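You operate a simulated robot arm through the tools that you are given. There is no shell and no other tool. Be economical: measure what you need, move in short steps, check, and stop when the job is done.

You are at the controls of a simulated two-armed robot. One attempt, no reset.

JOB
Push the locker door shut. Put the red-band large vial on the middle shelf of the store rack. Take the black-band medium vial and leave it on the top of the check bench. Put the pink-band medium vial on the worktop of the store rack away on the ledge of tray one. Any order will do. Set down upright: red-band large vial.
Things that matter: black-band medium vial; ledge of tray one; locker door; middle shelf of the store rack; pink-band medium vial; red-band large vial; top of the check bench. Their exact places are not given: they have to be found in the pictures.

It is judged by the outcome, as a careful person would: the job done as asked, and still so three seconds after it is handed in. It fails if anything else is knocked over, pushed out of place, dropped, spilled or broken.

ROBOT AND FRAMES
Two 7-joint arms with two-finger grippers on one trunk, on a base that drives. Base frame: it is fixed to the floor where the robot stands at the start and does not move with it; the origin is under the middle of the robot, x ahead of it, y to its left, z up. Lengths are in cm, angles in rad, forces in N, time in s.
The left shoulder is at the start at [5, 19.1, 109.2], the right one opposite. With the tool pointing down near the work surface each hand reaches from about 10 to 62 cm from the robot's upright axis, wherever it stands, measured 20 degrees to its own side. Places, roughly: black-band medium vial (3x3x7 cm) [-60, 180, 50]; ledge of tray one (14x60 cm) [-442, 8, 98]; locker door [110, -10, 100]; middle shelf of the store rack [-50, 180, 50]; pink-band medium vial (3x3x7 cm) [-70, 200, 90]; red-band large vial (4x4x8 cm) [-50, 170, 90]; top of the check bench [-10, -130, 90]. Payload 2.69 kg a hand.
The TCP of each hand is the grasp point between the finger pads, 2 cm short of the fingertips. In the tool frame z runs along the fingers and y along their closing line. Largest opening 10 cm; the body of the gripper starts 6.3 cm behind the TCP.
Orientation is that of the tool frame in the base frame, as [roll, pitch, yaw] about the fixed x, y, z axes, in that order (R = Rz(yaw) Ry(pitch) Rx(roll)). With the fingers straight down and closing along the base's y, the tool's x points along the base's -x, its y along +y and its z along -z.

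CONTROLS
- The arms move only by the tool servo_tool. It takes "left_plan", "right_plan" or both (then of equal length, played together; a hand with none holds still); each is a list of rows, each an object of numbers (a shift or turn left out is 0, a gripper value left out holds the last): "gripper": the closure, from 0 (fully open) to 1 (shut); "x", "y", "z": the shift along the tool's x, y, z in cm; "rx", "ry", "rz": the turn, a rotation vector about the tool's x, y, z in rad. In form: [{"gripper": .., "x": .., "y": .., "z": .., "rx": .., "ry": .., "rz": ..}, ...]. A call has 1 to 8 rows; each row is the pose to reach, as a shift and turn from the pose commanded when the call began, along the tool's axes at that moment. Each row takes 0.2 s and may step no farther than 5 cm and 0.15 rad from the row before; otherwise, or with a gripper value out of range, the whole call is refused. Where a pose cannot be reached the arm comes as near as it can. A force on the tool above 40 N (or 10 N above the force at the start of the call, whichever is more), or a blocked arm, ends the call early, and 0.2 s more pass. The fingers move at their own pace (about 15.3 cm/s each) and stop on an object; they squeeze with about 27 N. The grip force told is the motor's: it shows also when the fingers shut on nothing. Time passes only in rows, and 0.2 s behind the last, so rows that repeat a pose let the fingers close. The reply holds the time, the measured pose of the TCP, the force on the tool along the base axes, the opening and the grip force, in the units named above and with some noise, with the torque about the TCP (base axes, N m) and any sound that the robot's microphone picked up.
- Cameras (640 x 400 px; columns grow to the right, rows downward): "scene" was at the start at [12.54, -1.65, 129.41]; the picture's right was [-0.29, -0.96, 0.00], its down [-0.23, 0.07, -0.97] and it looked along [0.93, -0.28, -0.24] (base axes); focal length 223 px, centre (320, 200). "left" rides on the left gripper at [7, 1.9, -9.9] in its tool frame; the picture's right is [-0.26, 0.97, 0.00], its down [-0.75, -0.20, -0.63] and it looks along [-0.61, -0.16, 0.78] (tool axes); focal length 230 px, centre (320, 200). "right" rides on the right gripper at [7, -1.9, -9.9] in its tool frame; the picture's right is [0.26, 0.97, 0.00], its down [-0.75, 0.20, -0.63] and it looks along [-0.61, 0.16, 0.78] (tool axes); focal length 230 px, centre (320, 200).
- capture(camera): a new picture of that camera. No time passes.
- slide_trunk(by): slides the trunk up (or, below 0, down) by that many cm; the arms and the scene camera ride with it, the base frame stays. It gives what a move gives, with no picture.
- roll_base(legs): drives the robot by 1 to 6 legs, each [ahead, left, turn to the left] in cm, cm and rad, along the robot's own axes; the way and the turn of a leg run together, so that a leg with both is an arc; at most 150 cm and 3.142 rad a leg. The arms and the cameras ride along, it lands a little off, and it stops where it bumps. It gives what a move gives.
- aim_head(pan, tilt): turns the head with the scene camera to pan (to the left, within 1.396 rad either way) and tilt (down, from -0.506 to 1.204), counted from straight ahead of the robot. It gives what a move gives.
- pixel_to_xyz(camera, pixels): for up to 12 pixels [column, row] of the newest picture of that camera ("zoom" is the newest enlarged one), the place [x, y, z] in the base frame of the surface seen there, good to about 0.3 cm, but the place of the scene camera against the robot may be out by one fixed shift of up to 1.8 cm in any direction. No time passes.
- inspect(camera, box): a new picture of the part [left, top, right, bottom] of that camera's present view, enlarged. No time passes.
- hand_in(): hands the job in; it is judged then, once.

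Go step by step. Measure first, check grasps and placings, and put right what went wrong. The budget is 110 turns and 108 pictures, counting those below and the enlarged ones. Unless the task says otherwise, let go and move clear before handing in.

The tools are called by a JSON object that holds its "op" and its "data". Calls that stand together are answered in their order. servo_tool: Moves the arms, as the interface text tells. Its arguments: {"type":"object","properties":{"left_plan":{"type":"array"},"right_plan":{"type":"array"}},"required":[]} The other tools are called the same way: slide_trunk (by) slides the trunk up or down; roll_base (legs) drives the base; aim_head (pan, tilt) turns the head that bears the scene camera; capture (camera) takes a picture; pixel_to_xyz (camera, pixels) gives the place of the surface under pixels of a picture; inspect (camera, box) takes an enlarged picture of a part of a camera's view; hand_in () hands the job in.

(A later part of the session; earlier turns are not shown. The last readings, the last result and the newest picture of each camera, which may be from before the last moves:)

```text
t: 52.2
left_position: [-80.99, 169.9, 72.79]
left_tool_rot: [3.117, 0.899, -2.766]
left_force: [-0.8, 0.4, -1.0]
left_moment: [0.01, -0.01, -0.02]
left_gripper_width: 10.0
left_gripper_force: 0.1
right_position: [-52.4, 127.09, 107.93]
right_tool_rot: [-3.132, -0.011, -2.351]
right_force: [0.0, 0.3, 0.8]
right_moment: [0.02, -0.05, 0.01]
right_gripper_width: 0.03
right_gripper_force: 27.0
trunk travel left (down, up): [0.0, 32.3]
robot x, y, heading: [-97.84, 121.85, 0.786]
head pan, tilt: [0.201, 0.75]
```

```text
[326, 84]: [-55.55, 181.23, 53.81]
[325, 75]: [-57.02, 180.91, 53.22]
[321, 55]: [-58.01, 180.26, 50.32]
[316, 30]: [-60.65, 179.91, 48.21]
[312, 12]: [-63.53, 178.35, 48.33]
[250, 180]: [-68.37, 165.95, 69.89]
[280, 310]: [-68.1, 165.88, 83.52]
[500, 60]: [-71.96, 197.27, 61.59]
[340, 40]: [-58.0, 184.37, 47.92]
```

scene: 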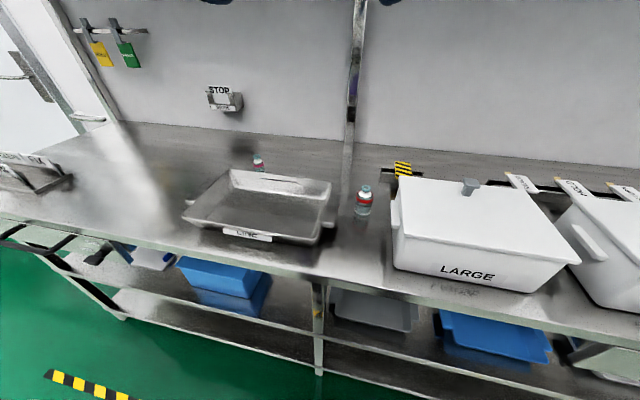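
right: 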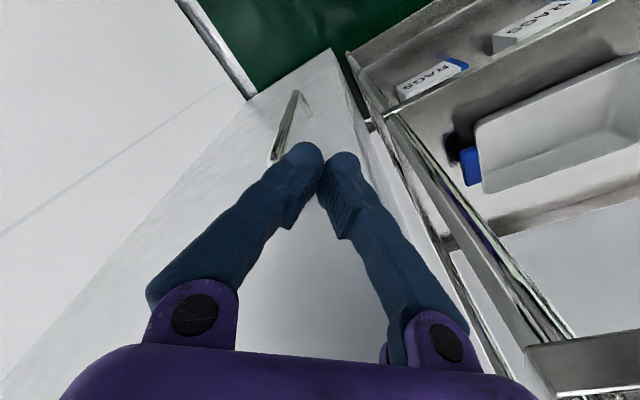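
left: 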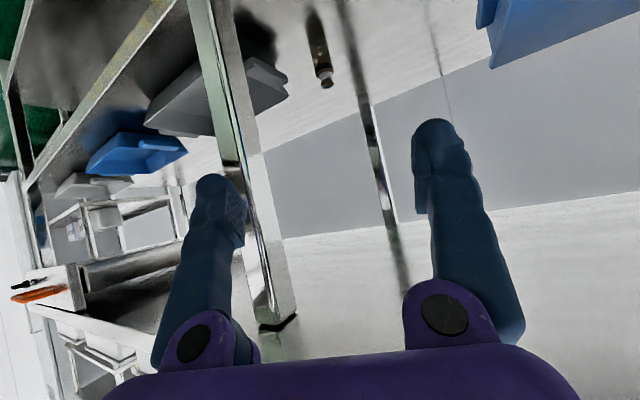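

The vial centre is (-56.6,180.8); the line along the fingers is 34 cm. I advance 25 cm and look.

{"op": "servo_tool", "data": {"left_plan": [{"z": 4.5}, {"z": 9}, {"z": 13.5}, {"z": 18}, {"z": 22, "y": 0.2}, {"z": 25, "y": 0.4}]}}

{"op": "capture", "data": {"camera": "left"}}

```text
t: 53.6
left_position: [-63.15, 177.93, 57.13]
left_tool_rot: [3.117, 0.899, -2.767]
left_force: [0.1, -0.1, 0.1]
left_moment: [-0.02, 0.0, -0.02]
left_gripper_width: 10.01
left_gripper_force: 0.0
right_position: [-52.46, 127.06, 107.8]
right_tool_rot: [-3.135, -0.01, -2.35]
right_force: [0.0, -0.2, 0.4]
right_moment: [-0.01, -0.02, 0.02]
right_gripper_width: 0.02
right_gripper_force: 27.7
trunk travel left (down, up): [0.0, 32.3]
robot x, y, heading: [-97.92, 122.45, 0.782]
head pan, tilt: [0.201, 0.75]
```

```text
79 pictures are left
```

left: 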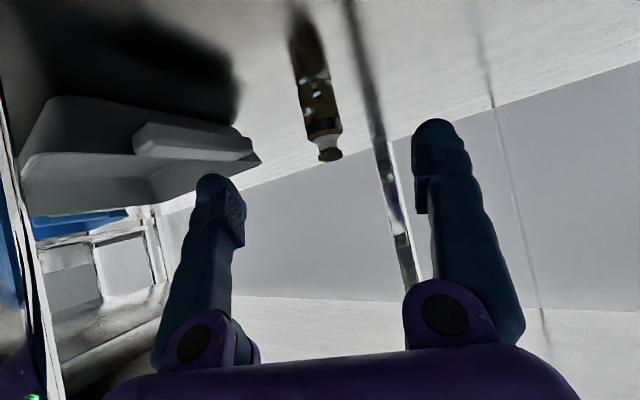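

The vial is centred between the fingers; the grey tray corner at (255,155) must be checked against the right finger.

{"op": "pixel_to_xyz", "data": {"camera": "left", "pixels": [[258, 160], [200, 140], [240, 130], [325, 125], [318, 90], [328, 155], [310, 60]]}}

```text
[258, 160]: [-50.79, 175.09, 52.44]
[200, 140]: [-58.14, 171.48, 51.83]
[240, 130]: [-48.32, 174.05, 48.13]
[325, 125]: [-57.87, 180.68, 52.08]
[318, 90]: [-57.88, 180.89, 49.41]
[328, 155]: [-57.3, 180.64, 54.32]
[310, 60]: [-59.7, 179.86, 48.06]
```

Gap is about 2 cm; I narrow the opening to 7.5 cm, advance the last 9 cm and close.

{"op": "servo_tool", "data": {"left_plan": [{"gripper": 0.25}, {"z": 3, "y": 0.1, "x": -0.1}, {"z": 6, "y": 0.2, "x": -0.2}, {"z": 9, "y": 0.3, "x": -0.3}, {"z": 9, "y": 0.3, "x": -0.3, "gripper": 1}, {"z": 9, "y": 0.3, "x": -0.3}, {"z": 9, "y": 0.3, "x": -0.3}]}}

{"op": "capture", "data": {"camera": "left"}}

```text
t: 55.2
left_position: [-56.71, 181.19, 51.75]
left_tool_rot: [3.117, 0.899, -2.765]
left_force: [-0.8, -1.3, 0.3]
left_moment: [0.03, 0.01, 0.01]
left_gripper_width: 2.72
left_gripper_force: 26.9
right_position: [-52.35, 127.1, 107.91]
right_tool_rot: [-3.133, -0.01, -2.353]
right_force: [0.0, -0.3, 0.6]
right_moment: [0.0, -0.01, -0.01]
right_gripper_width: 0.0
right_gripper_force: 26.6
trunk travel left (down, up): [0.0, 32.3]
robot x, y, heading: [-98.06, 121.94, 0.785]
head pan, tilt: [0.201, 0.75]
```

```text
78 pictures are left
```

left: 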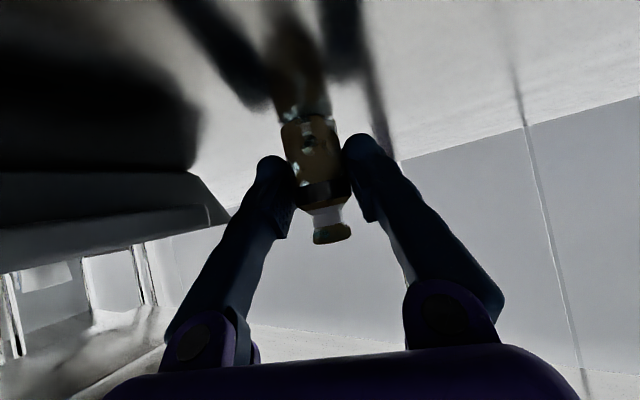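

The black vial is held (width 2.72). I withdraw along the same line.

{"op": "servo_tool", "data": {"left_plan": [{"z": -3}, {"z": -7.5}, {"z": -12}, {"z": -16.5}, {"z": -21}, {"z": -25.5}, {"z": -30}, {"z": -34}]}}

{"op": "capture", "data": {"camera": "left"}}

```text
t: 57.0
left_position: [-81.27, 170.71, 72.77]
left_tool_rot: [3.115, 0.899, -2.765]
left_force: [-0.2, -0.5, 0.5]
left_moment: [-0.02, 0.02, -0.02]
left_gripper_width: 2.73
left_gripper_force: 26.9
right_position: [-52.4, 127.12, 107.89]
right_tool_rot: [-3.134, -0.011, -2.35]
right_force: [0.5, -0.5, 0.3]
right_moment: [-0.02, 0.02, 0.0]
right_gripper_width: 0.01
right_gripper_force: 27.5
trunk travel left (down, up): [0.0, 32.3]
robot x, y, heading: [-98.01, 122.18, 0.788]
head pan, tilt: [0.201, 0.75]
```

```text
77 pictures are left
```

left: 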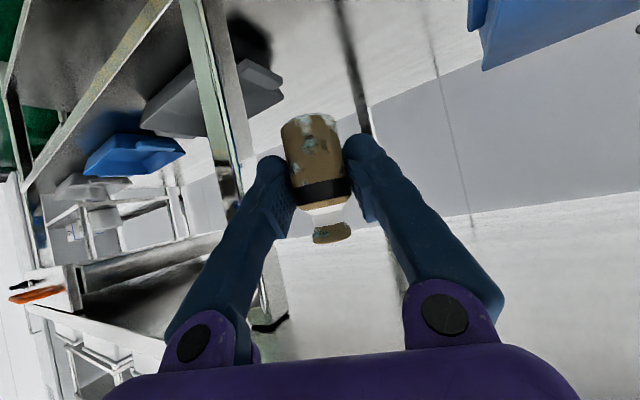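

I back off 5 cm and raise the left hand with the vial above the worktop level, holding it to the left.

{"op": "roll_base", "data": {"legs": [[-5, 0, 0]]}}

{"op": "servo_tool", "data": {"left_plan": [{"x": -3.4, "z": -2.7}, {"x": -6.8, "z": -5.4}, {"x": -10.2, "z": -8.1}, {"x": -13.6, "z": -10.8}, {"x": -17, "z": -13.5}, {"x": -20.4, "z": -16.2}, {"x": -23.8, "z": -18.9}, {"x": -27.2, "z": -21.6}]}}

{"op": "capture", "data": {"camera": "right"}}

```text
t: 58.0
left_position: [-84.7, 167.12, 72.78]
left_tool_rot: [3.116, 0.898, -2.768]
left_force: [0.4, 0.3, -0.3]
left_moment: [0.0, -0.01, 0.01]
left_gripper_width: 2.73
left_gripper_force: 27.4
right_position: [-55.95, 123.56, 107.9]
right_tool_rot: [-3.132, -0.007, -2.351]
right_force: [0.4, -0.3, 0.2]
right_moment: [0.01, 0.0, -0.02]
right_gripper_width: 0.0
right_gripper_force: 27.1
trunk travel left (down, up): [0.0, 32.3]
robot x, y, heading: [-101.61, 118.53, 0.785]
head pan, tilt: [0.201, 0.75]
```

```text
t: 59.8
left_position: [-84.5, 166.59, 107.53]
left_tool_rot: [3.118, 0.897, -2.768]
left_force: [-0.4, 0.4, -1.4]
left_moment: [-0.03, -0.01, -0.01]
left_gripper_width: 2.77
left_gripper_force: 27.2
right_position: [-55.81, 123.36, 107.95]
right_tool_rot: [-3.133, -0.011, -2.352]
right_force: [0.6, 0.2, -0.7]
right_moment: [-0.01, 0.0, 0.02]
right_gripper_width: 0.0
right_gripper_force: 27.8
trunk travel left (down, up): [0.0, 32.3]
robot x, y, heading: [-101.73, 118.77, 0.784]
head pan, tilt: [0.201, 0.75]
```

```text
76 pictures are left
```

right: 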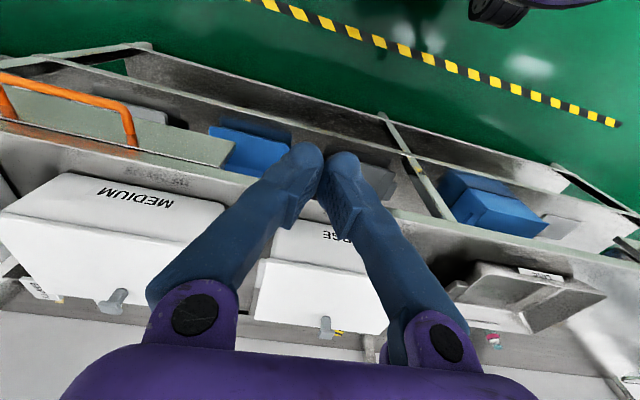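

The vial is safely held. I roll to a good spot for the red vial and tilt the right hand forward while shifting it left.

{"op": "roll_base", "data": {"legs": [[10, 10, 0]]}}

{"op": "servo_tool", "data": {"right_plan": [{"ry": -0.133, "y": 3.3, "gripper": 0.3}, {"ry": -0.267, "y": 6.6}, {"ry": -0.4, "y": 9.9}, {"ry": -0.533, "y": 13.2}, {"ry": -0.667, "y": 16.5}, {"ry": -0.8, "y": 19.8}, {"ry": -0.8, "y": 19.8}]}}

{"op": "capture", "data": {"camera": "right"}}

```text
t: 61.3
left_position: [-84.22, 180.83, 107.38]
left_tool_rot: [3.117, 0.899, -2.767]
left_force: [0.0, 0.4, 0.1]
left_moment: [-0.01, -0.03, -0.03]
left_gripper_width: 2.74
left_gripper_force: 27.0
right_position: [-55.71, 137.62, 107.89]
right_tool_rot: [-3.132, -0.011, -2.354]
right_force: [0.1, 0.0, -0.6]
right_moment: [0.01, -0.01, 0.0]
right_gripper_width: 0.0
right_gripper_force: 26.8
trunk travel left (down, up): [0.0, 32.3]
robot x, y, heading: [-101.42, 132.6, 0.784]
head pan, tilt: [0.201, 0.75]
```

```text
t: 62.9
left_position: [-84.24, 180.89, 107.49]
left_tool_rot: [3.117, 0.898, -2.768]
left_force: [0.5, 0.2, -0.8]
left_moment: [0.02, 0.04, 0.0]
left_gripper_width: 2.72
left_gripper_force: 27.2
right_position: [-69.58, 151.49, 107.8]
right_tool_rot: [-3.131, 0.795, -2.345]
right_force: [-0.4, -0.1, 0.2]
right_moment: [-0.01, 0.02, 0.01]
right_gripper_width: 6.99
right_gripper_force: 0.1
trunk travel left (down, up): [0.0, 32.3]
robot x, y, heading: [-101.17, 132.58, 0.786]
head pan, tilt: [0.201, 0.75]
```

```text
75 pictures are left
```

right: 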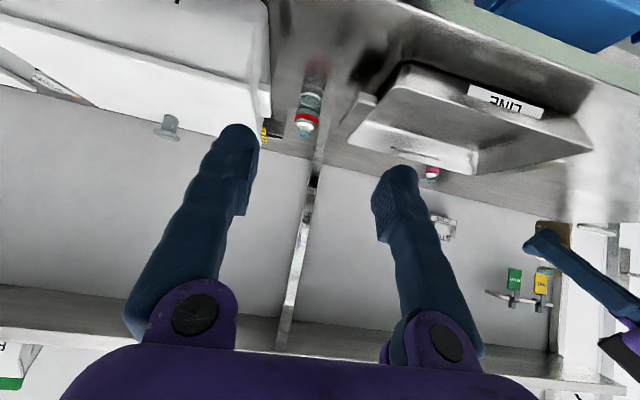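

{"op": "pixel_to_xyz", "data": {"camera": "right", "pixels": [[311, 98], [307, 117], [303, 131], [314, 80], [265, 70], [268, 110], [365, 100], [352, 135], [262, 20], [432, 172], [330, 60]]}}

```text
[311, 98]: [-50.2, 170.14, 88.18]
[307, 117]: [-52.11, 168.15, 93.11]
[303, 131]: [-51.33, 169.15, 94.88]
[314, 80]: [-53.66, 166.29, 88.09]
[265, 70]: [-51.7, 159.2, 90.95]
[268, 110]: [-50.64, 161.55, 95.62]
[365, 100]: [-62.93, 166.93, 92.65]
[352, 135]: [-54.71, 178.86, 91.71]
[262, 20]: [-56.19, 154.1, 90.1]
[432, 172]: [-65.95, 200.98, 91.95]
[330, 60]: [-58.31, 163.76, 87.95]
```

The red vial centre is (-50.9,169.5). I yaw the hand 0.2 rad to keep clear of the LARGE box lug, and then approach.

{"op": "servo_tool", "data": {"right_plan": [{"rx": 0.0715, "rz": 0.07, "y": 2.4, "x": -2}, {"rx": 0.143, "rz": 0.14, "y": 4.8, "x": -4}, {"rx": 0.143, "rz": 0.14, "y": 4.8, "x": -4}]}}

```text
t: 63.7
left_position: [-84.21, 180.93, 107.42]
left_tool_rot: [3.118, 0.899, -2.769]
left_force: [-0.8, -0.5, -0.8]
left_moment: [0.0, 0.01, -0.02]
left_gripper_width: 2.73
left_gripper_force: 27.0
right_position: [-70.9, 157.0, 110.69]
right_tool_rot: [-3.132, 0.79, -2.549]
right_force: [0.4, 0.5, 0.1]
right_moment: [0.01, -0.01, -0.01]
right_gripper_width: 6.98
right_gripper_force: 0.1
trunk travel left (down, up): [0.0, 32.3]
robot x, y, heading: [-101.26, 132.35, 0.782]
head pan, tilt: [0.201, 0.75]
```

{"op": "servo_tool", "data": {"right_plan": [{"z": 4, "x": -1.5, "y": -0.4}, {"z": 8.5, "x": -2.9, "y": -0.8}, {"z": 13, "x": -2.9, "y": -0.8}, {"z": 17.5, "x": -2.9, "y": -0.8}, {"z": 21, "x": -2.9, "y": -0.8}]}}

{"op": "capture", "data": {"camera": "right"}}

```text
t: 64.9
left_position: [-84.14, 180.84, 107.45]
left_tool_rot: [3.118, 0.899, -2.768]
left_force: [-0.3, 0.3, -0.5]
left_moment: [-0.03, -0.01, 0.0]
left_gripper_width: 2.74
left_gripper_force: 27.0
right_position: [-56.3, 165.61, 97.9]
right_tool_rot: [-3.13, 0.793, -2.545]
right_force: [0.0, -0.2, -0.4]
right_moment: [0.05, 0.02, 0.02]
right_gripper_width: 7.0
right_gripper_force: 0.0
trunk travel left (down, up): [0.0, 32.3]
robot x, y, heading: [-101.07, 132.33, 0.783]
head pan, tilt: [0.201, 0.75]
```

```text
74 pictures are left
```

right: 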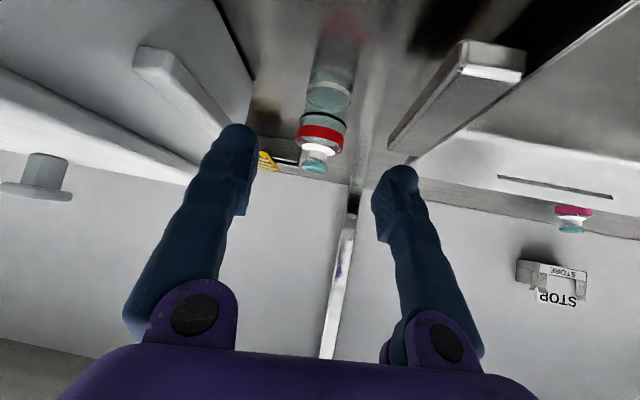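

{"op": "pixel_to_xyz", "data": {"camera": "right", "pixels": [[328, 95], [322, 130], [314, 165], [217, 125], [240, 60], [390, 135], [470, 65]]}}

```text
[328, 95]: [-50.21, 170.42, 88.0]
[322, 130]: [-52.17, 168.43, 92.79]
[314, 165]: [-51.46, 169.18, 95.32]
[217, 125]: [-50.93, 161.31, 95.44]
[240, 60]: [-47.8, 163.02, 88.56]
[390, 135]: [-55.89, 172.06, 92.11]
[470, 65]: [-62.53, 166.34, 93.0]
```

The tray handle is 5 cm to the left of the vial axis, so I narrow to about 5.7 cm, go in and close.

{"op": "servo_tool", "data": {"right_plan": [{"gripper": 0.43, "x": -0.5}, {"z": 3, "x": -0.9, "y": 0.1}, {"z": 6, "x": -0.9, "y": 0.1}, {"z": 8.9, "x": -0.9, "y": 0.1}, {"z": 8.9, "x": -0.9, "y": 0.1, "gripper": 1}, {"z": 8.9, "x": -0.9, "y": 0.1}, {"z": 8.9, "x": -0.9, "y": 0.1}]}}

{"op": "capture", "data": {"camera": "right"}}

```text
t: 66.5
left_position: [-84.23, 180.88, 107.34]
left_tool_rot: [3.117, 0.897, -2.767]
left_force: [1.0, -0.2, 0.0]
left_moment: [0.0, -0.03, -0.02]
left_gripper_width: 2.72
left_gripper_force: 27.1
right_position: [-50.67, 169.48, 92.07]
right_tool_rot: [-3.128, 0.793, -2.544]
right_force: [0.1, 0.3, -1.1]
right_moment: [0.01, -0.02, 0.0]
right_gripper_width: 3.72
right_gripper_force: 27.1
trunk travel left (down, up): [0.0, 32.3]
robot x, y, heading: [-101.17, 132.39, 0.789]
head pan, tilt: [0.201, 0.75]
```

```text
73 pictures are left
```

right: 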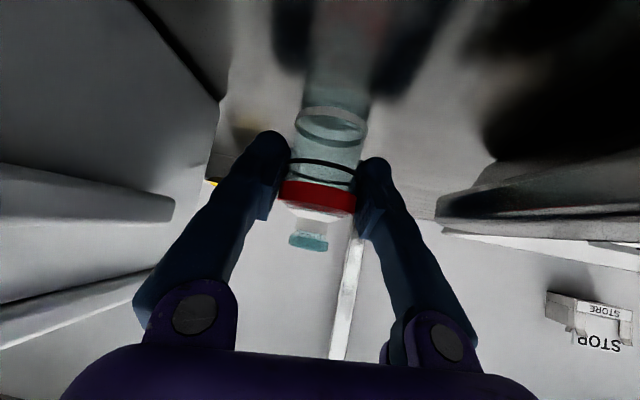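

Red vial held (width 3.72, bottom 4.1 cm below TCP). I withdraw up and back.

{"op": "servo_tool", "data": {"right_plan": [{"z": -3}, {"z": -7.5}, {"z": -12}, {"z": -16.5}, {"z": -21}, {"z": -25.5}, {"z": -30}, {"z": -34}]}}

{"op": "capture", "data": {"camera": "right"}}

```text
t: 68.3
left_position: [-84.37, 180.86, 107.4]
left_tool_rot: [3.118, 0.9, -2.767]
left_force: [-0.7, -0.3, -0.6]
left_moment: [-0.05, 0.0, 0.01]
left_gripper_width: 2.73
left_gripper_force: 26.7
right_position: [-71.14, 156.2, 116.01]
right_tool_rot: [-3.128, 0.792, -2.545]
right_force: [0.1, -0.2, 0.1]
right_moment: [-0.02, 0.0, 0.01]
right_gripper_width: 3.74
right_gripper_force: 27.2
trunk travel left (down, up): [0.0, 32.3]
robot x, y, heading: [-101.63, 132.37, 0.784]
head pan, tilt: [0.201, 0.75]
```

```text
72 pictures are left
```

right: 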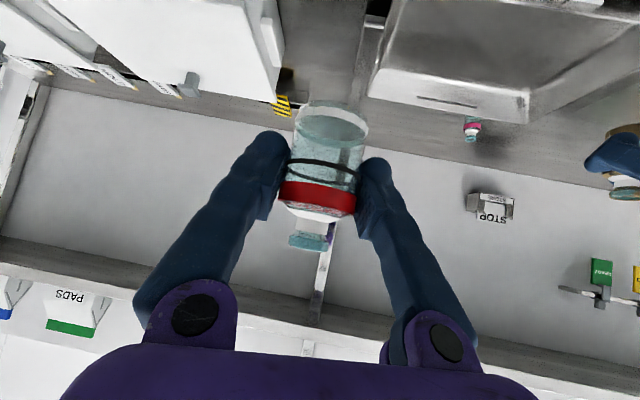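

Held upright. The free shelf spot left of the post, at about n=82, t=174, suits. I roll back 6 and left 15, then lower the right hand in front of the rack.

{"op": "roll_base", "data": {"legs": [[-6, 15, 0]]}}

{"op": "servo_tool", "data": {"right_plan": [{"x": 3, "z": 3}, {"x": 6, "z": 6}, {"x": 9, "z": 9}, {"x": 12, "z": 12}, {"x": 15, "z": 15}]}}

{"op": "aim_head", "data": {"pan": 0.0, "tilt": 0.8}}

{"op": "capture", "data": {"camera": "scene"}}

```text
t: 70.3
left_position: [-98.88, 187.03, 107.55]
left_tool_rot: [3.118, 0.898, -2.771]
left_force: [-0.5, -0.1, 0.1]
left_moment: [0.01, 0.01, 0.0]
left_gripper_width: 2.72
left_gripper_force: 26.9
right_position: [-85.62, 162.54, 116.06]
right_tool_rot: [-3.127, 0.792, -2.547]
right_force: [0.1, 0.3, -0.5]
right_moment: [-0.01, 0.0, 0.01]
right_gripper_width: 3.71
right_gripper_force: 26.8
trunk travel left (down, up): [0.0, 32.3]
robot x, y, heading: [-116.1, 138.83, 0.777]
head pan, tilt: [0.201, 0.75]
```

```text
t: 71.3
left_position: [-98.84, 187.21, 107.27]
left_tool_rot: [3.118, 0.899, -2.77]
left_force: [0.0, -0.1, 0.2]
left_moment: [-0.01, -0.01, 0.05]
left_gripper_width: 2.71
left_gripper_force: 27.1
right_position: [-82.37, 164.6, 104.2]
right_tool_rot: [2.999, 0.717, -2.811]
right_force: [-0.2, -0.2, -1.1]
right_moment: [-0.01, -0.02, -0.01]
right_gripper_width: 3.73
right_gripper_force: 27.3
trunk travel left (down, up): [0.0, 32.3]
robot x, y, heading: [-115.89, 138.97, 0.779]
head pan, tilt: [0.201, 0.75]
stopped in row 4 (right hand): the arm was blocked; the commanded pose is now the measured one
```

```text
t: 72.0
left_position: [-98.9, 187.1, 107.58]
left_tool_rot: [3.117, 0.898, -2.772]
left_force: [-0.2, 0.2, -1.0]
left_moment: [-0.04, 0.03, 0.01]
left_gripper_width: 2.74
left_gripper_force: 27.4
right_position: [-82.42, 164.5, 104.08]
right_tool_rot: [2.995, 0.718, -2.813]
right_force: [0.9, 0.4, -1.1]
right_moment: [0.01, -0.01, 0.0]
right_gripper_width: 3.72
right_gripper_force: 27.1
trunk travel left (down, up): [0.0, 32.3]
robot x, y, heading: [-115.73, 139.1, 0.779]
head pan, tilt: [0.0, 0.799]
```

```text
71 pictures are left
```

scene: 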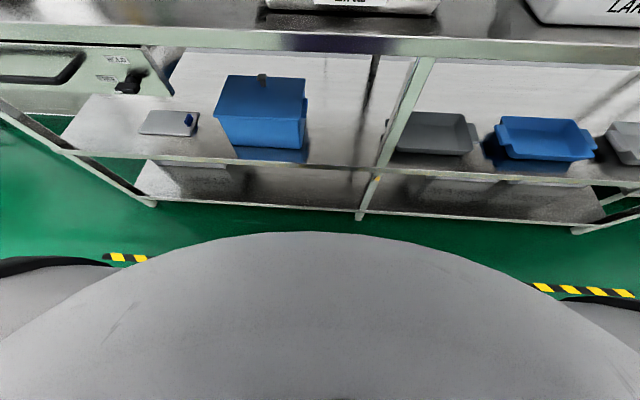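

The right arm was blocked, most likely by the robot's own chest (hand too near the midline), and the hand twisted a little. I shift the base left 13 cm so the hand is on its own side, raise it and straighten it.

{"op": "pixel_to_xyz", "data": {"camera": "scene", "pixels": [[308, 140], [305, 85], [340, 165], [350, 130], [395, 150], [425, 70], [220, 80], [345, 50], [260, 160]]}}

{"op": "roll_base", "data": {"legs": [[0, 13, 0]]}}

{"op": "servo_tool", "data": {"right_plan": [{"x": -1.4, "z": -1.4, "rx": -0.045, "ry": -0.024, "rz": -0.1}, {"x": -2.8, "z": -2.9, "rx": -0.09, "ry": -0.048, "rz": -0.2}, {"x": -4.2, "z": -4.3, "rx": -0.135, "ry": -0.072, "rz": -0.3}, {"x": -4.2, "z": -4.3, "rx": -0.135, "ry": -0.072, "rz": -0.3}]}}

{"op": "capture", "data": {"camera": "right"}}

```text
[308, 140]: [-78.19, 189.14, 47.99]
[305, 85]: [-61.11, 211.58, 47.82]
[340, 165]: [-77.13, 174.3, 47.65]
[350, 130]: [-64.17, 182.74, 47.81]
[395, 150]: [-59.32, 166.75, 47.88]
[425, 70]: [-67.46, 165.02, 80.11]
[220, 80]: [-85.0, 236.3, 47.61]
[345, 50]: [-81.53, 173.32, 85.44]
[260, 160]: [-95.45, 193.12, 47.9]
```

```text
t: 73.8
left_position: [-108.06, 196.49, 107.4]
left_tool_rot: [3.117, 0.899, -2.771]
left_force: [0.2, 0.6, 0.5]
left_moment: [-0.01, -0.01, -0.01]
left_gripper_width: 2.74
left_gripper_force: 27.2
right_position: [-91.61, 173.87, 104.12]
right_tool_rot: [2.998, 0.72, -2.81]
right_force: [0.7, -0.1, 0.0]
right_moment: [-0.01, 0.0, 0.02]
right_gripper_width: 3.73
right_gripper_force: 26.9
trunk travel left (down, up): [0.0, 32.3]
robot x, y, heading: [-125.09, 148.23, 0.784]
head pan, tilt: [0.0, 0.799]
```

```text
t: 74.8
left_position: [-108.0, 196.35, 107.43]
left_tool_rot: [3.117, 0.9, -2.773]
left_force: [1.0, -0.5, -0.6]
left_moment: [0.03, -0.02, 0.02]
left_gripper_width: 2.72
left_gripper_force: 27.2
right_position: [-91.08, 173.44, 110.09]
right_tool_rot: [-3.135, 0.813, -2.399]
right_force: [0.0, 0.8, -0.5]
right_moment: [-0.04, -0.03, 0.04]
right_gripper_width: 3.71
right_gripper_force: 27.2
trunk travel left (down, up): [0.0, 32.3]
robot x, y, heading: [-125.44, 148.38, 0.776]
head pan, tilt: [0.0, 0.799]
```

```text
70 pictures are left
```

right: 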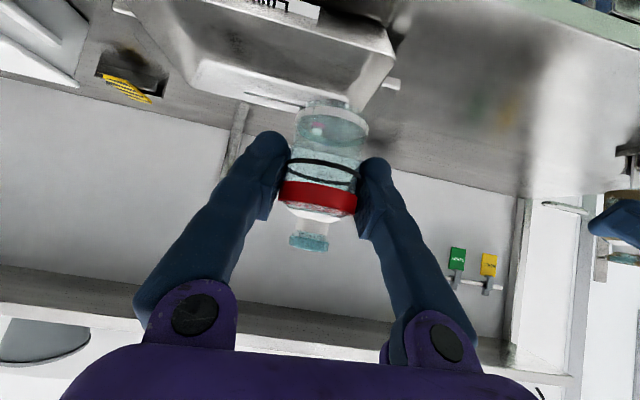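

Orientation is restored and the vial unchanged in the grip. I shift the hand 11 cm right and lower 22 cm.

{"op": "servo_tool", "data": {"right_plan": [{"y": -4}, {"y": -8}, {"y": -11}, {"y": -11, "x": 3.3, "z": 3.1}, {"y": -11, "x": 6.5, "z": 6.2}, {"y": -11, "x": 9.8, "z": 9.3}, {"y": -11, "x": 13.1, "z": 12.4}, {"y": -11, "x": 16.3, "z": 15.5}]}}

```text
t: 76.6
left_position: [-108.1, 196.42, 107.39]
left_tool_rot: [3.118, 0.898, -2.771]
left_force: [0.4, 0.4, -0.5]
left_moment: [-0.02, 0.02, -0.03]
left_gripper_width: 2.71
left_gripper_force: 26.5
right_position: [-83.62, 165.14, 87.56]
right_tool_rot: [-3.134, 0.813, -2.399]
right_force: [0.0, -0.2, -1.0]
right_moment: [0.02, -0.02, 0.02]
right_gripper_width: 3.71
right_gripper_force: 26.9
trunk travel left (down, up): [0.0, 32.3]
robot x, y, heading: [-125.17, 148.18, 0.779]
head pan, tilt: [0.0, 0.799]
```

{"op": "servo_tool", "data": {"right_plan": [{"x": 3.3, "z": 3.1}, {"x": 6.6, "z": 6.2}, {"x": 9.5, "z": 9}, {"x": 10.5, "z": 10}, {"x": 10.5, "z": 10}]}}

{"op": "capture", "data": {"camera": "right"}}

```text
t: 77.8
left_position: [-108.01, 196.46, 107.36]
left_tool_rot: [3.117, 0.899, -2.772]
left_force: [-0.3, -0.5, -0.4]
left_moment: [-0.01, 0.0, 0.01]
left_gripper_width: 2.74
left_gripper_force: 27.1
right_position: [-83.4, 165.12, 73.29]
right_tool_rot: [-3.134, 0.813, -2.4]
right_force: [-0.5, 0.6, -0.2]
right_moment: [-0.01, -0.02, -0.03]
right_gripper_width: 3.75
right_gripper_force: 26.8
right hand out of reach, approached as far as the arm can: row 2
trunk travel left (down, up): [0.0, 32.3]
robot x, y, heading: [-125.45, 148.19, 0.774]
head pan, tilt: [0.0, 0.799]
```

```text
69 pictures are left
```

right: 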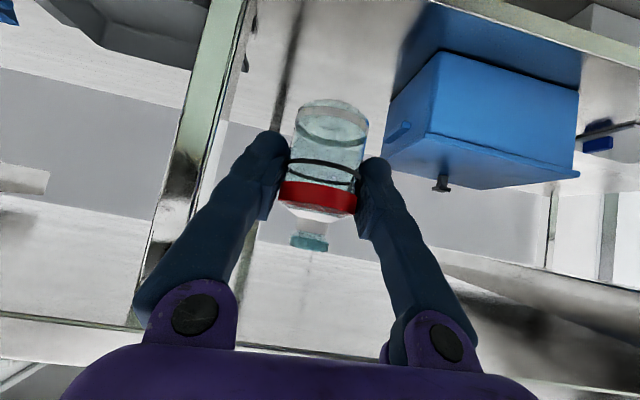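

{"op": "pixel_to_xyz", "data": {"camera": "right", "pixels": [[225, 60], [205, 150], [392, 140], [388, 100], [440, 55], [270, 90], [380, 40], [290, 300]]}}

```text
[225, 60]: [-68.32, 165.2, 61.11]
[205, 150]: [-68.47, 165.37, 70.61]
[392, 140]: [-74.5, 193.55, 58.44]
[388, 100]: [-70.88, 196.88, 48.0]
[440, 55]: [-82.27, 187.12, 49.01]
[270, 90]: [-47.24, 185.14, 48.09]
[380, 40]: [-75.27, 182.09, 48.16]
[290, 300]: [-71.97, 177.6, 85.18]
```

Clearances are fine (post t=165, box t=190, hand t=176). I advance 27 cm along the fingers.

{"op": "servo_tool", "data": {"right_plan": [{"z": 4.5}, {"z": 9}, {"z": 13.5}, {"z": 18}, {"z": 22.5}, {"z": 26}, {"z": 27}]}}

{"op": "capture", "data": {"camera": "right"}}

```text
t: 79.4
left_position: [-108.05, 196.53, 107.46]
left_tool_rot: [3.118, 0.899, -2.772]
left_force: [-0.2, -0.1, 0.4]
left_moment: [0.04, 0.0, 0.0]
left_gripper_width: 2.7
left_gripper_force: 27.2
right_position: [-68.85, 178.22, 54.76]
right_tool_rot: [-3.135, 0.815, -2.4]
right_force: [-0.6, -0.6, -0.2]
right_moment: [0.0, 0.03, -0.04]
right_gripper_width: 3.75
right_gripper_force: 27.4
trunk travel left (down, up): [0.0, 32.3]
robot x, y, heading: [-125.2, 148.18, 0.781]
head pan, tilt: [0.0, 0.799]
```

```text
68 pictures are left
```

right: 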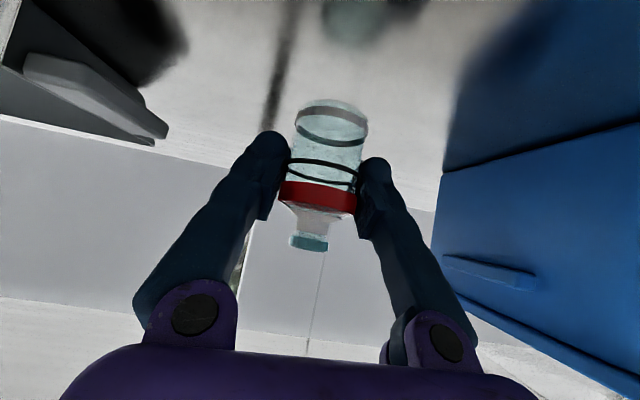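

{"op": "servo_tool", "data": {"right_plan": [{"x": 0.87, "z": 0.82}, {"x": 1.45, "z": 1.37}, {"x": 1.67, "z": 1.58}, {"x": 1.82, "z": 1.72}, {"x": 1.93, "z": 1.82}]}}

```text
t: 80.6
left_position: [-108.08, 196.46, 107.47]
left_tool_rot: [3.117, 0.898, -2.771]
left_force: [-0.2, -0.1, 0.3]
left_moment: [-0.01, 0.02, 0.02]
left_gripper_width: 2.73
left_gripper_force: 26.8
right_position: [-68.77, 178.41, 52.2]
right_tool_rot: [-3.135, 0.818, -2.398]
right_force: [-1.0, -0.9, 7.7]
right_moment: [-0.13, 0.15, -0.03]
right_gripper_width: 3.71
right_gripper_force: 26.6
trunk travel left (down, up): [0.0, 32.3]
robot x, y, heading: [-125.16, 148.43, 0.782]
head pan, tilt: [0.0, 0.799]
```

Contact felt (7.7 N up). I open and check.

{"op": "servo_tool", "data": {"right_plan": [{"gripper": 0.8}, {"gripper": 0.6}, {"gripper": 0.4}, {"gripper": 0.4}]}}

{"op": "capture", "data": {"camera": "right"}}

```text
t: 81.6
left_position: [-107.96, 196.51, 107.44]
left_tool_rot: [3.117, 0.898, -2.771]
left_force: [-0.5, 0.4, -0.9]
left_moment: [0.03, 0.03, 0.0]
left_gripper_width: 2.75
left_gripper_force: 27.1
right_position: [-68.8, 178.48, 51.97]
right_tool_rot: [-3.136, 0.814, -2.4]
right_force: [-0.3, 0.3, -0.8]
right_moment: [0.01, -0.03, 0.01]
right_gripper_width: 6.02
right_gripper_force: 0.0
trunk travel left (down, up): [0.0, 32.3]
robot x, y, heading: [-125.15, 148.34, 0.783]
head pan, tilt: [0.0, 0.799]
```

```text
67 pictures are left
```

right: 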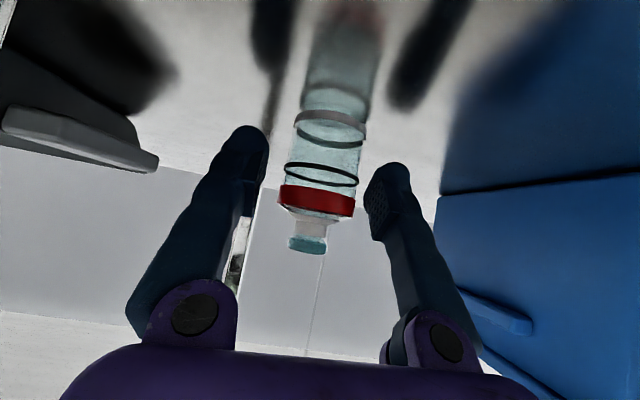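

The red vial stands upright on the shelf. I withdraw the hand the way it came.

{"op": "servo_tool", "data": {"right_plan": [{"z": -3}, {"z": -7.5}, {"z": -12}, {"z": -16.5}, {"z": -21}, {"z": -25.5}, {"z": -29}, {"z": -29}]}}

{"op": "capture", "data": {"camera": "right"}}

```text
t: 83.4
left_position: [-108.1, 196.41, 107.35]
left_tool_rot: [3.118, 0.897, -2.771]
left_force: [0.3, 0.0, 0.6]
left_moment: [0.02, 0.01, 0.02]
left_gripper_width: 2.72
left_gripper_force: 27.3
right_position: [-84.49, 164.5, 71.74]
right_tool_rot: [-3.134, 0.814, -2.4]
right_force: [0.3, -0.4, 0.2]
right_moment: [-0.03, -0.01, -0.02]
right_gripper_width: 5.98
right_gripper_force: 0.0
trunk travel left (down, up): [0.0, 32.3]
robot x, y, heading: [-125.07, 148.27, 0.775]
head pan, tilt: [0.0, 0.799]
```

```text
66 pictures are left
```

right: 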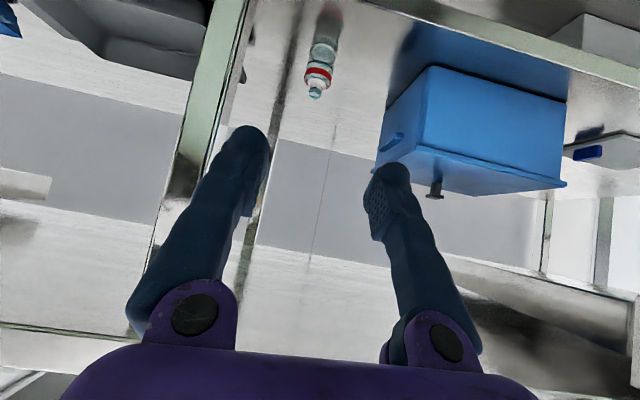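

The red vial is standing on the middle shelf. I raise the right hand and trunk, then reposition for the pink vial.

{"op": "servo_tool", "data": {"right_plan": [{"x": -3.3, "z": -3.1}, {"x": -6.5, "z": -6.2}, {"x": -9.8, "z": -9.3}, {"x": -13.1, "z": -12.4}, {"x": -16.4, "z": -15.5}, {"x": -19.6, "z": -18.5}, {"x": -22.9, "z": -21.6}, {"x": -26.2, "z": -24.7}]}}

{"op": "slide_trunk", "data": {"by": 15}}

{"op": "servo_tool", "data": {"right_plan": [{"ry": 0.14}, {"ry": 0.28}, {"ry": 0.41}, {"ry": 0.41}]}}

{"op": "roll_base", "data": {"legs": [[10, 11, 0.005]]}}

{"op": "capture", "data": {"camera": "right"}}

```text
t: 85.2
left_position: [-108.14, 196.52, 107.47]
left_tool_rot: [3.117, 0.899, -2.771]
left_force: [1.2, 0.7, -0.4]
left_moment: [0.03, -0.05, -0.03]
left_gripper_width: 2.74
left_gripper_force: 27.3
right_position: [-84.54, 164.49, 107.74]
right_tool_rot: [-3.133, 0.813, -2.399]
right_force: [0.1, -0.5, -0.1]
right_moment: [0.0, 0.05, 0.03]
right_gripper_width: 5.99
right_gripper_force: 0.1
right hand out of reach, approached as far as the arm can: row 1, 2, 3
trunk travel left (down, up): [0.0, 32.3]
robot x, y, heading: [-124.95, 148.42, 0.784]
head pan, tilt: [0.0, 0.799]
```

```text
t: 86.9
left_position: [-107.96, 196.52, 122.33]
left_tool_rot: [3.118, 0.9, -2.771]
left_force: [0.1, 0.0, 0.0]
left_moment: [-0.01, -0.02, -0.02]
left_gripper_width: 2.73
left_gripper_force: 27.1
right_position: [-84.47, 164.44, 122.89]
right_tool_rot: [-3.136, 0.813, -2.4]
right_force: [-0.3, 0.0, -0.2]
right_moment: [-0.01, 0.01, -0.05]
right_gripper_width: 6.0
right_gripper_force: 0.0
trunk travel left (down, up): [-15.0, 17.3]
robot x, y, heading: [-125.27, 148.43, 0.78]
head pan, tilt: [0.0, 0.799]
```

```text
t: 87.9
left_position: [-108.05, 196.43, 122.27]
left_tool_rot: [3.117, 0.899, -2.771]
left_force: [0.6, -0.2, 0.8]
left_moment: [0.0, 0.01, -0.02]
left_gripper_width: 2.74
left_gripper_force: 27.2
right_position: [-84.43, 164.49, 122.76]
right_tool_rot: [-3.136, 0.401, -2.403]
right_force: [0.0, -0.2, -1.0]
right_moment: [0.01, 0.02, -0.03]
right_gripper_width: 5.97
right_gripper_force: 0.0
trunk travel left (down, up): [-15.0, 17.3]
robot x, y, heading: [-125.06, 148.45, 0.781]
head pan, tilt: [0.0, 0.799]
```

```text
t: 89.5
left_position: [-108.85, 211.26, 122.29]
left_tool_rot: [3.118, 0.9, -2.764]
left_force: [0.6, 0.1, -1.8]
left_moment: [0.0, -0.03, -0.03]
left_gripper_width: 2.71
left_gripper_force: 26.8
right_position: [-85.03, 179.58, 122.76]
right_tool_rot: [-3.137, 0.404, -2.396]
right_force: [-0.7, 0.9, 0.1]
right_moment: [-0.04, 0.01, 0.01]
right_gripper_width: 6.01
right_gripper_force: 0.0
trunk travel left (down, up): [-15.0, 17.3]
robot x, y, heading: [-125.9, 163.06, 0.785]
head pan, tilt: [0.0, 0.799]
```

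```text
65 pictures are left
```

right: 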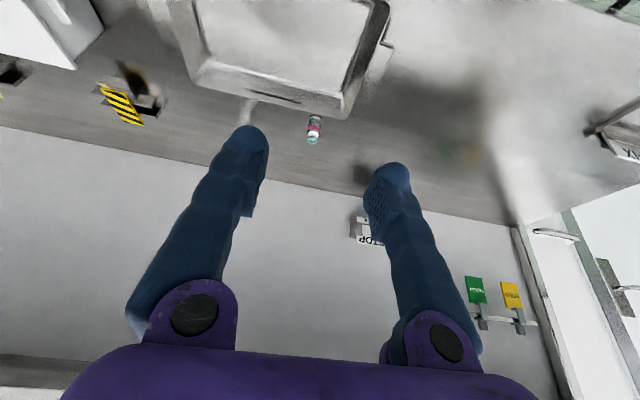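

{"op": "pixel_to_xyz", "data": {"camera": "right", "pixels": [[314, 128], [311, 139], [316, 118], [335, 112], [290, 98], [330, 95], [360, 235], [345, 95], [330, 150]]}}

{"op": "inspect", "data": {"camera": "right", "box": [220, 60, 420, 185]}}

```text
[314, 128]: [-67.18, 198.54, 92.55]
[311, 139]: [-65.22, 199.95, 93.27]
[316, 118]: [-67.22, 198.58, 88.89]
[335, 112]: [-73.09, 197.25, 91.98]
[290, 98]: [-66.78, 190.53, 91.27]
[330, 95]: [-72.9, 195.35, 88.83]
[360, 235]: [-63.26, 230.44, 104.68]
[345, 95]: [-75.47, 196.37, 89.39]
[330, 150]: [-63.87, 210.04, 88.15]
```

```text
3.20 times, centred on (320, 122) of right
```

zoom: 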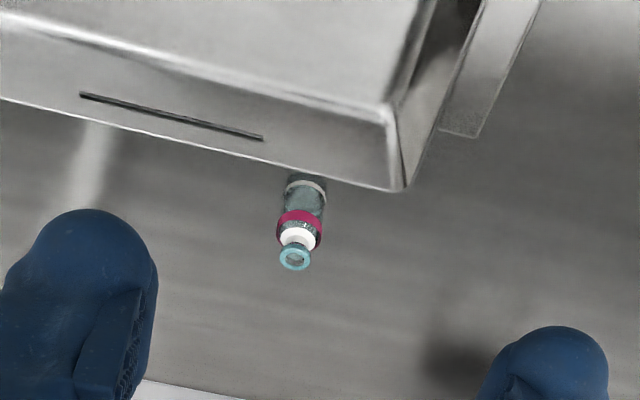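

The pink vial centre is (-66.1,199.6), 5 cm behind the tray rim. I align and descend in two steps.

{"op": "servo_tool", "data": {"right_plan": [{"x": -4.4, "y": 0.6}, {"x": -8.8, "y": 1.2}, {"x": -13.1, "y": 1.8}, {"x": -13.1, "y": 1.8, "z": 5}, {"x": -13.1, "y": 1.8, "z": 10}, {"x": -13.1, "y": 1.8, "z": 15}, {"x": -13.1, "y": 1.8, "z": 20}, {"x": -13.1, "y": 1.8, "z": 25}]}}

{"op": "capture", "data": {"camera": "right"}}

```text
t: 91.3
left_position: [-108.85, 211.31, 122.49]
left_tool_rot: [3.116, 0.895, -2.765]
left_force: [-0.5, -0.1, -0.8]
left_moment: [0.03, 0.0, 0.0]
left_gripper_width: 2.71
left_gripper_force: 27.3
right_position: [-70.24, 195.57, 104.46]
right_tool_rot: [-3.136, 0.402, -2.396]
right_force: [0.2, -0.8, -0.1]
right_moment: [-0.01, -0.02, 0.0]
right_gripper_width: 5.97
right_gripper_force: 0.0
trunk travel left (down, up): [-15.0, 17.3]
robot x, y, heading: [-125.83, 163.4, 0.786]
head pan, tilt: [0.0, 0.799]
```

```text
63 pictures are left
```

right: 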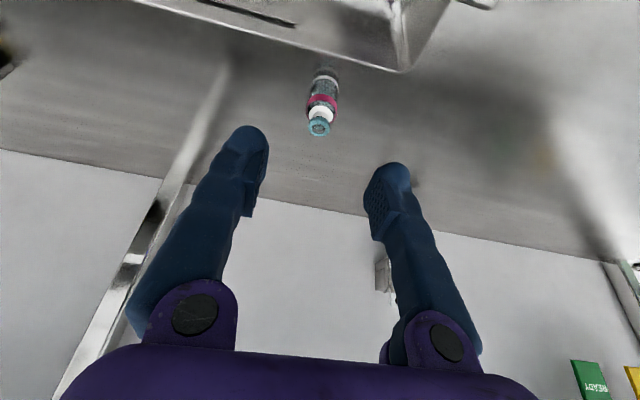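

{"op": "pixel_to_xyz", "data": {"camera": "right", "pixels": [[323, 100], [319, 128], [326, 82], [322, 110], [400, 70]]}}

```text
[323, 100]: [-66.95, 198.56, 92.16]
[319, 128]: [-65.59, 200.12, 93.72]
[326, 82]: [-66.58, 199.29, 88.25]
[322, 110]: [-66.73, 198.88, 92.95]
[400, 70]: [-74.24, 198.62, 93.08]
```

{"op": "servo_tool", "data": {"right_plan": [{"z": 4.5, "x": -0.6, "y": 0.1}, {"z": 9, "x": -0.6, "y": 0.1}, {"z": 12, "x": -0.6, "y": 0.1}, {"z": 14.2, "x": -0.6, "y": 0.1}, {"z": 14.2, "x": -0.6, "y": 0.1, "gripper": 1}, {"z": 14.2, "x": -0.6, "y": 0.1}, {"z": 14.2, "x": -0.6, "y": 0.1}]}}

{"op": "capture", "data": {"camera": "right"}}

```text
t: 93.0
left_position: [-108.96, 211.35, 122.42]
left_tool_rot: [3.117, 0.899, -2.767]
left_force: [-0.1, -0.5, 0.2]
left_moment: [-0.01, 0.0, -0.03]
left_gripper_width: 2.72
left_gripper_force: 26.6
right_position: [-65.86, 199.65, 92.03]
right_tool_rot: [-3.136, 0.404, -2.397]
right_force: [0.4, -0.6, 0.8]
right_moment: [-0.04, -0.02, 0.05]
right_gripper_width: 2.7
right_gripper_force: 26.8
trunk travel left (down, up): [-15.0, 17.3]
robot x, y, heading: [-125.7, 162.63, 0.784]
head pan, tilt: [0.0, 0.799]
```

```text
62 pictures are left
```

right: 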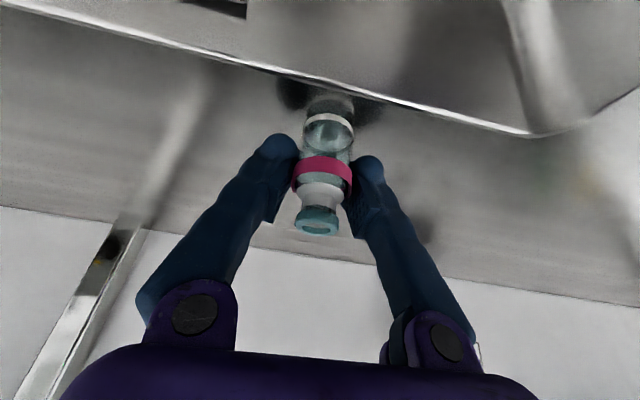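

Pink vial gripped (2.70). I lift straight up 25 cm and draw it back.

{"op": "servo_tool", "data": {"right_plan": [{"z": -4.4, "x": -1.9}, {"z": -9, "x": -3.8}, {"z": -13.5, "x": -5.7}, {"z": -18, "x": -7.7}, {"z": -22.5, "x": -9.6}, {"z": -24.4, "x": -5.1}, {"z": -26.3, "x": -0.5}, {"z": -28.2, "x": 4.1}]}}

{"op": "roll_base", "data": {"legs": [[-35, 0, 0]]}}

{"op": "aim_head", "data": {"pan": 1.39, "tilt": 0.35}}

{"op": "capture", "data": {"camera": "scene"}}

{"op": "capture", "data": {"camera": "right"}}

```text
t: 94.8
left_position: [-108.86, 211.24, 122.51]
left_tool_rot: [3.115, 0.899, -2.765]
left_force: [-0.1, 0.2, 0.1]
left_moment: [0.06, 0.03, -0.02]
left_gripper_width: 2.72
left_gripper_force: 27.0
right_position: [-76.57, 189.41, 116.57]
right_tool_rot: [-3.138, 0.404, -2.398]
right_force: [0.4, -0.3, -0.3]
right_moment: [-0.02, 0.01, -0.03]
right_gripper_width: 2.72
right_gripper_force: 26.9
trunk travel left (down, up): [-15.0, 17.3]
robot x, y, heading: [-125.63, 163.01, 0.784]
head pan, tilt: [0.0, 0.799]
```

```text
t: 97.0
left_position: [-133.6, 186.68, 122.38]
left_tool_rot: [3.118, 0.899, -2.768]
left_force: [-0.7, 0.8, 0.5]
left_moment: [-0.01, 0.01, -0.01]
left_gripper_width: 2.72
left_gripper_force: 26.9
right_position: [-101.27, 165.03, 116.56]
right_tool_rot: [-3.136, 0.403, -2.397]
right_force: [0.1, 0.1, 0.2]
right_moment: [0.02, -0.01, -0.01]
right_gripper_width: 2.73
right_gripper_force: 27.1
trunk travel left (down, up): [-15.0, 17.3]
robot x, y, heading: [-150.53, 138.69, 0.788]
head pan, tilt: [0.0, 0.799]
```

```text
t: 98.5
left_position: [-133.56, 186.56, 122.43]
left_tool_rot: [3.116, 0.898, -2.766]
left_force: [0.5, 0.0, -0.1]
left_moment: [0.0, 0.0, -0.03]
left_gripper_width: 2.73
left_gripper_force: 27.1
right_position: [-101.31, 164.89, 116.29]
right_tool_rot: [-3.137, 0.403, -2.396]
right_force: [0.4, 0.6, 0.1]
right_moment: [0.03, -0.01, 0.04]
right_gripper_width: 2.71
right_gripper_force: 26.7
trunk travel left (down, up): [-15.0, 17.3]
robot x, y, heading: [-150.28, 138.52, 0.788]
head pan, tilt: [1.389, 0.351]
```

```text
61 pictures are left
```

scene: 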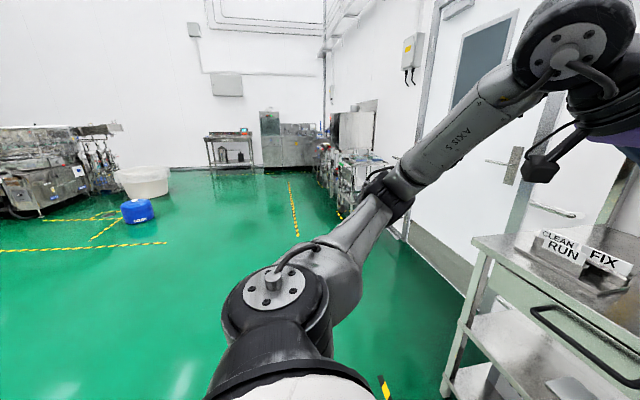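

```text
60 pictures are left
```

right: 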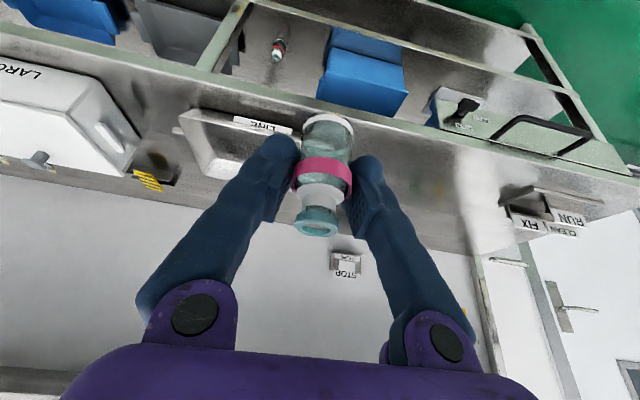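

Both vials are held and the red one is visible on the shelf at (278,48). I turn toward the check bench and look.

{"op": "roll_base", "data": {"legs": [[0, 0, -1.57]]}}

{"op": "aim_head", "data": {"pan": 0.0, "tilt": 0.3}}

{"op": "capture", "data": {"camera": "scene"}}

```text
t: 102.8
left_position: [-102.05, 121.84, 122.44]
left_tool_rot: [3.118, 0.899, 1.952]
left_force: [-0.4, 1.2, -0.4]
left_moment: [0.03, 0.01, 0.01]
left_gripper_width: 2.74
left_gripper_force: 26.9
right_position: [-123.55, 89.39, 116.43]
right_tool_rot: [-3.136, 0.404, 2.32]
right_force: [-0.2, 0.0, -0.8]
right_moment: [0.01, 0.0, 0.01]
right_gripper_width: 2.75
right_gripper_force: 27.4
trunk travel left (down, up): [-15.0, 17.3]
robot x, y, heading: [-149.88, 138.29, -0.78]
head pan, tilt: [1.389, 0.351]
```

```text
t: 104.3
left_position: [-101.99, 121.84, 122.36]
left_tool_rot: [3.119, 0.899, 1.953]
left_force: [-0.3, 0.1, -0.2]
left_moment: [-0.02, -0.02, 0.01]
left_gripper_width: 2.7
left_gripper_force: 26.9
right_position: [-123.53, 89.36, 116.52]
right_tool_rot: [-3.137, 0.403, 2.321]
right_force: [0.0, -0.7, -0.4]
right_moment: [-0.01, -0.01, 0.03]
right_gripper_width: 2.73
right_gripper_force: 26.9
trunk travel left (down, up): [-15.0, 17.3]
robot x, y, heading: [-150.32, 138.53, -0.781]
head pan, tilt: [0.0, 0.3]
```

```text
59 pictures are left
```

scene: 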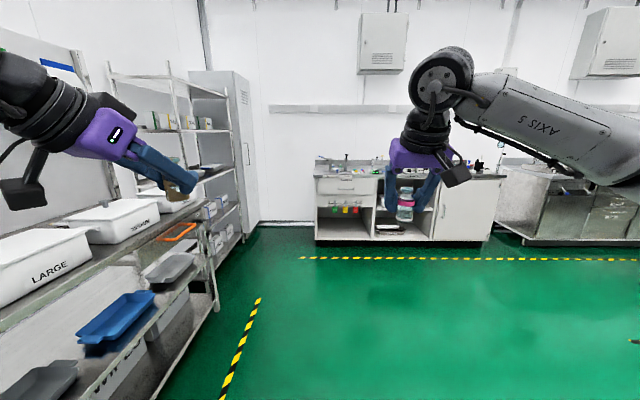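

The bench is ahead with cabinets, a top around row 170, and clear floor between. I measure and zoom.

{"op": "pixel_to_xyz", "data": {"camera": "scene", "pixels": [[320, 178], [375, 172], [440, 178], [500, 177], [435, 238], [320, 240], [540, 172], [350, 165]]}}

{"op": "inspect", "data": {"camera": "scene", "box": [290, 110, 530, 260]}}

```text
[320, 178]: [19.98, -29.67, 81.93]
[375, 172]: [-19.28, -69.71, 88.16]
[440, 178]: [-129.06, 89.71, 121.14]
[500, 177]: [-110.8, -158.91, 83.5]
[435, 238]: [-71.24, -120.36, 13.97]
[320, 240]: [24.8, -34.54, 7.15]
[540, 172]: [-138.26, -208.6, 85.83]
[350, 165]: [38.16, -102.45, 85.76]
```

```text
2.67 times, centred on (410, 185) of scene
```

zoom: 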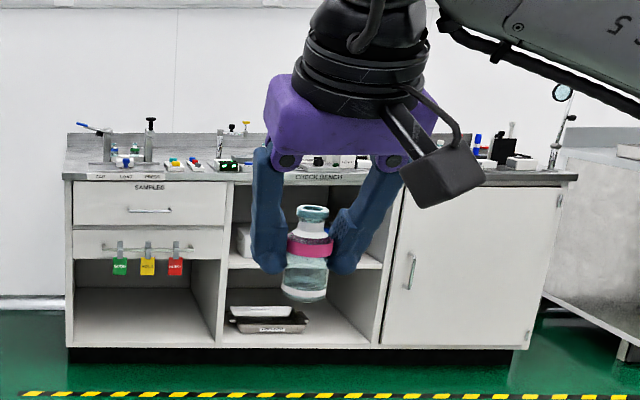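

"CHECK BENCH" is labelled on its front edge. I drive toward it and to the right, then look at the top for a free spot.

{"op": "roll_base", "data": {"legs": [[130, -70, 0]]}}

{"op": "aim_head", "data": {"pan": 0.0, "tilt": 0.35}}

{"op": "capture", "data": {"camera": "scene"}}

```text
t: 111.7
left_position: [-55.7, -18.99, 122.37]
left_tool_rot: [3.119, 0.898, 1.974]
left_force: [0.2, 0.1, -0.1]
left_moment: [0.01, 0.02, -0.01]
left_gripper_width: 2.74
left_gripper_force: 27.3
right_position: [-76.64, -51.76, 116.59]
right_tool_rot: [-3.137, 0.402, 2.339]
right_force: [-0.9, 0.6, -0.9]
right_moment: [-0.03, 0.0, 0.01]
right_gripper_width: 2.75
right_gripper_force: 27.0
trunk travel left (down, up): [-15.0, 17.3]
robot x, y, heading: [-104.58, -3.07, -0.762]
head pan, tilt: [0.0, 0.3]
```

```text
t: 112.3
left_position: [-55.71, -18.98, 122.3]
left_tool_rot: [3.118, 0.9, 1.972]
left_force: [0.4, -0.7, -0.4]
left_moment: [0.01, 0.01, -0.01]
left_gripper_width: 2.73
left_gripper_force: 27.1
right_position: [-76.59, -51.83, 116.5]
right_tool_rot: [-3.136, 0.404, 2.341]
right_force: [0.0, 1.0, 0.3]
right_moment: [0.01, -0.01, 0.0]
right_gripper_width: 2.74
right_gripper_force: 26.9
trunk travel left (down, up): [-15.0, 17.3]
robot x, y, heading: [-104.46, -3.66, -0.759]
head pan, tilt: [0.0, 0.351]
```

```text
57 pictures are left
```

scene: 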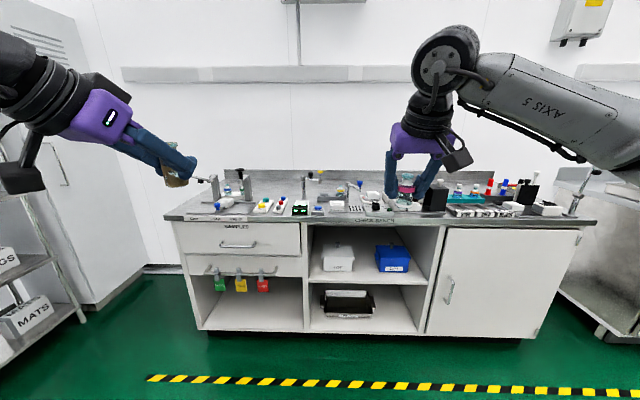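

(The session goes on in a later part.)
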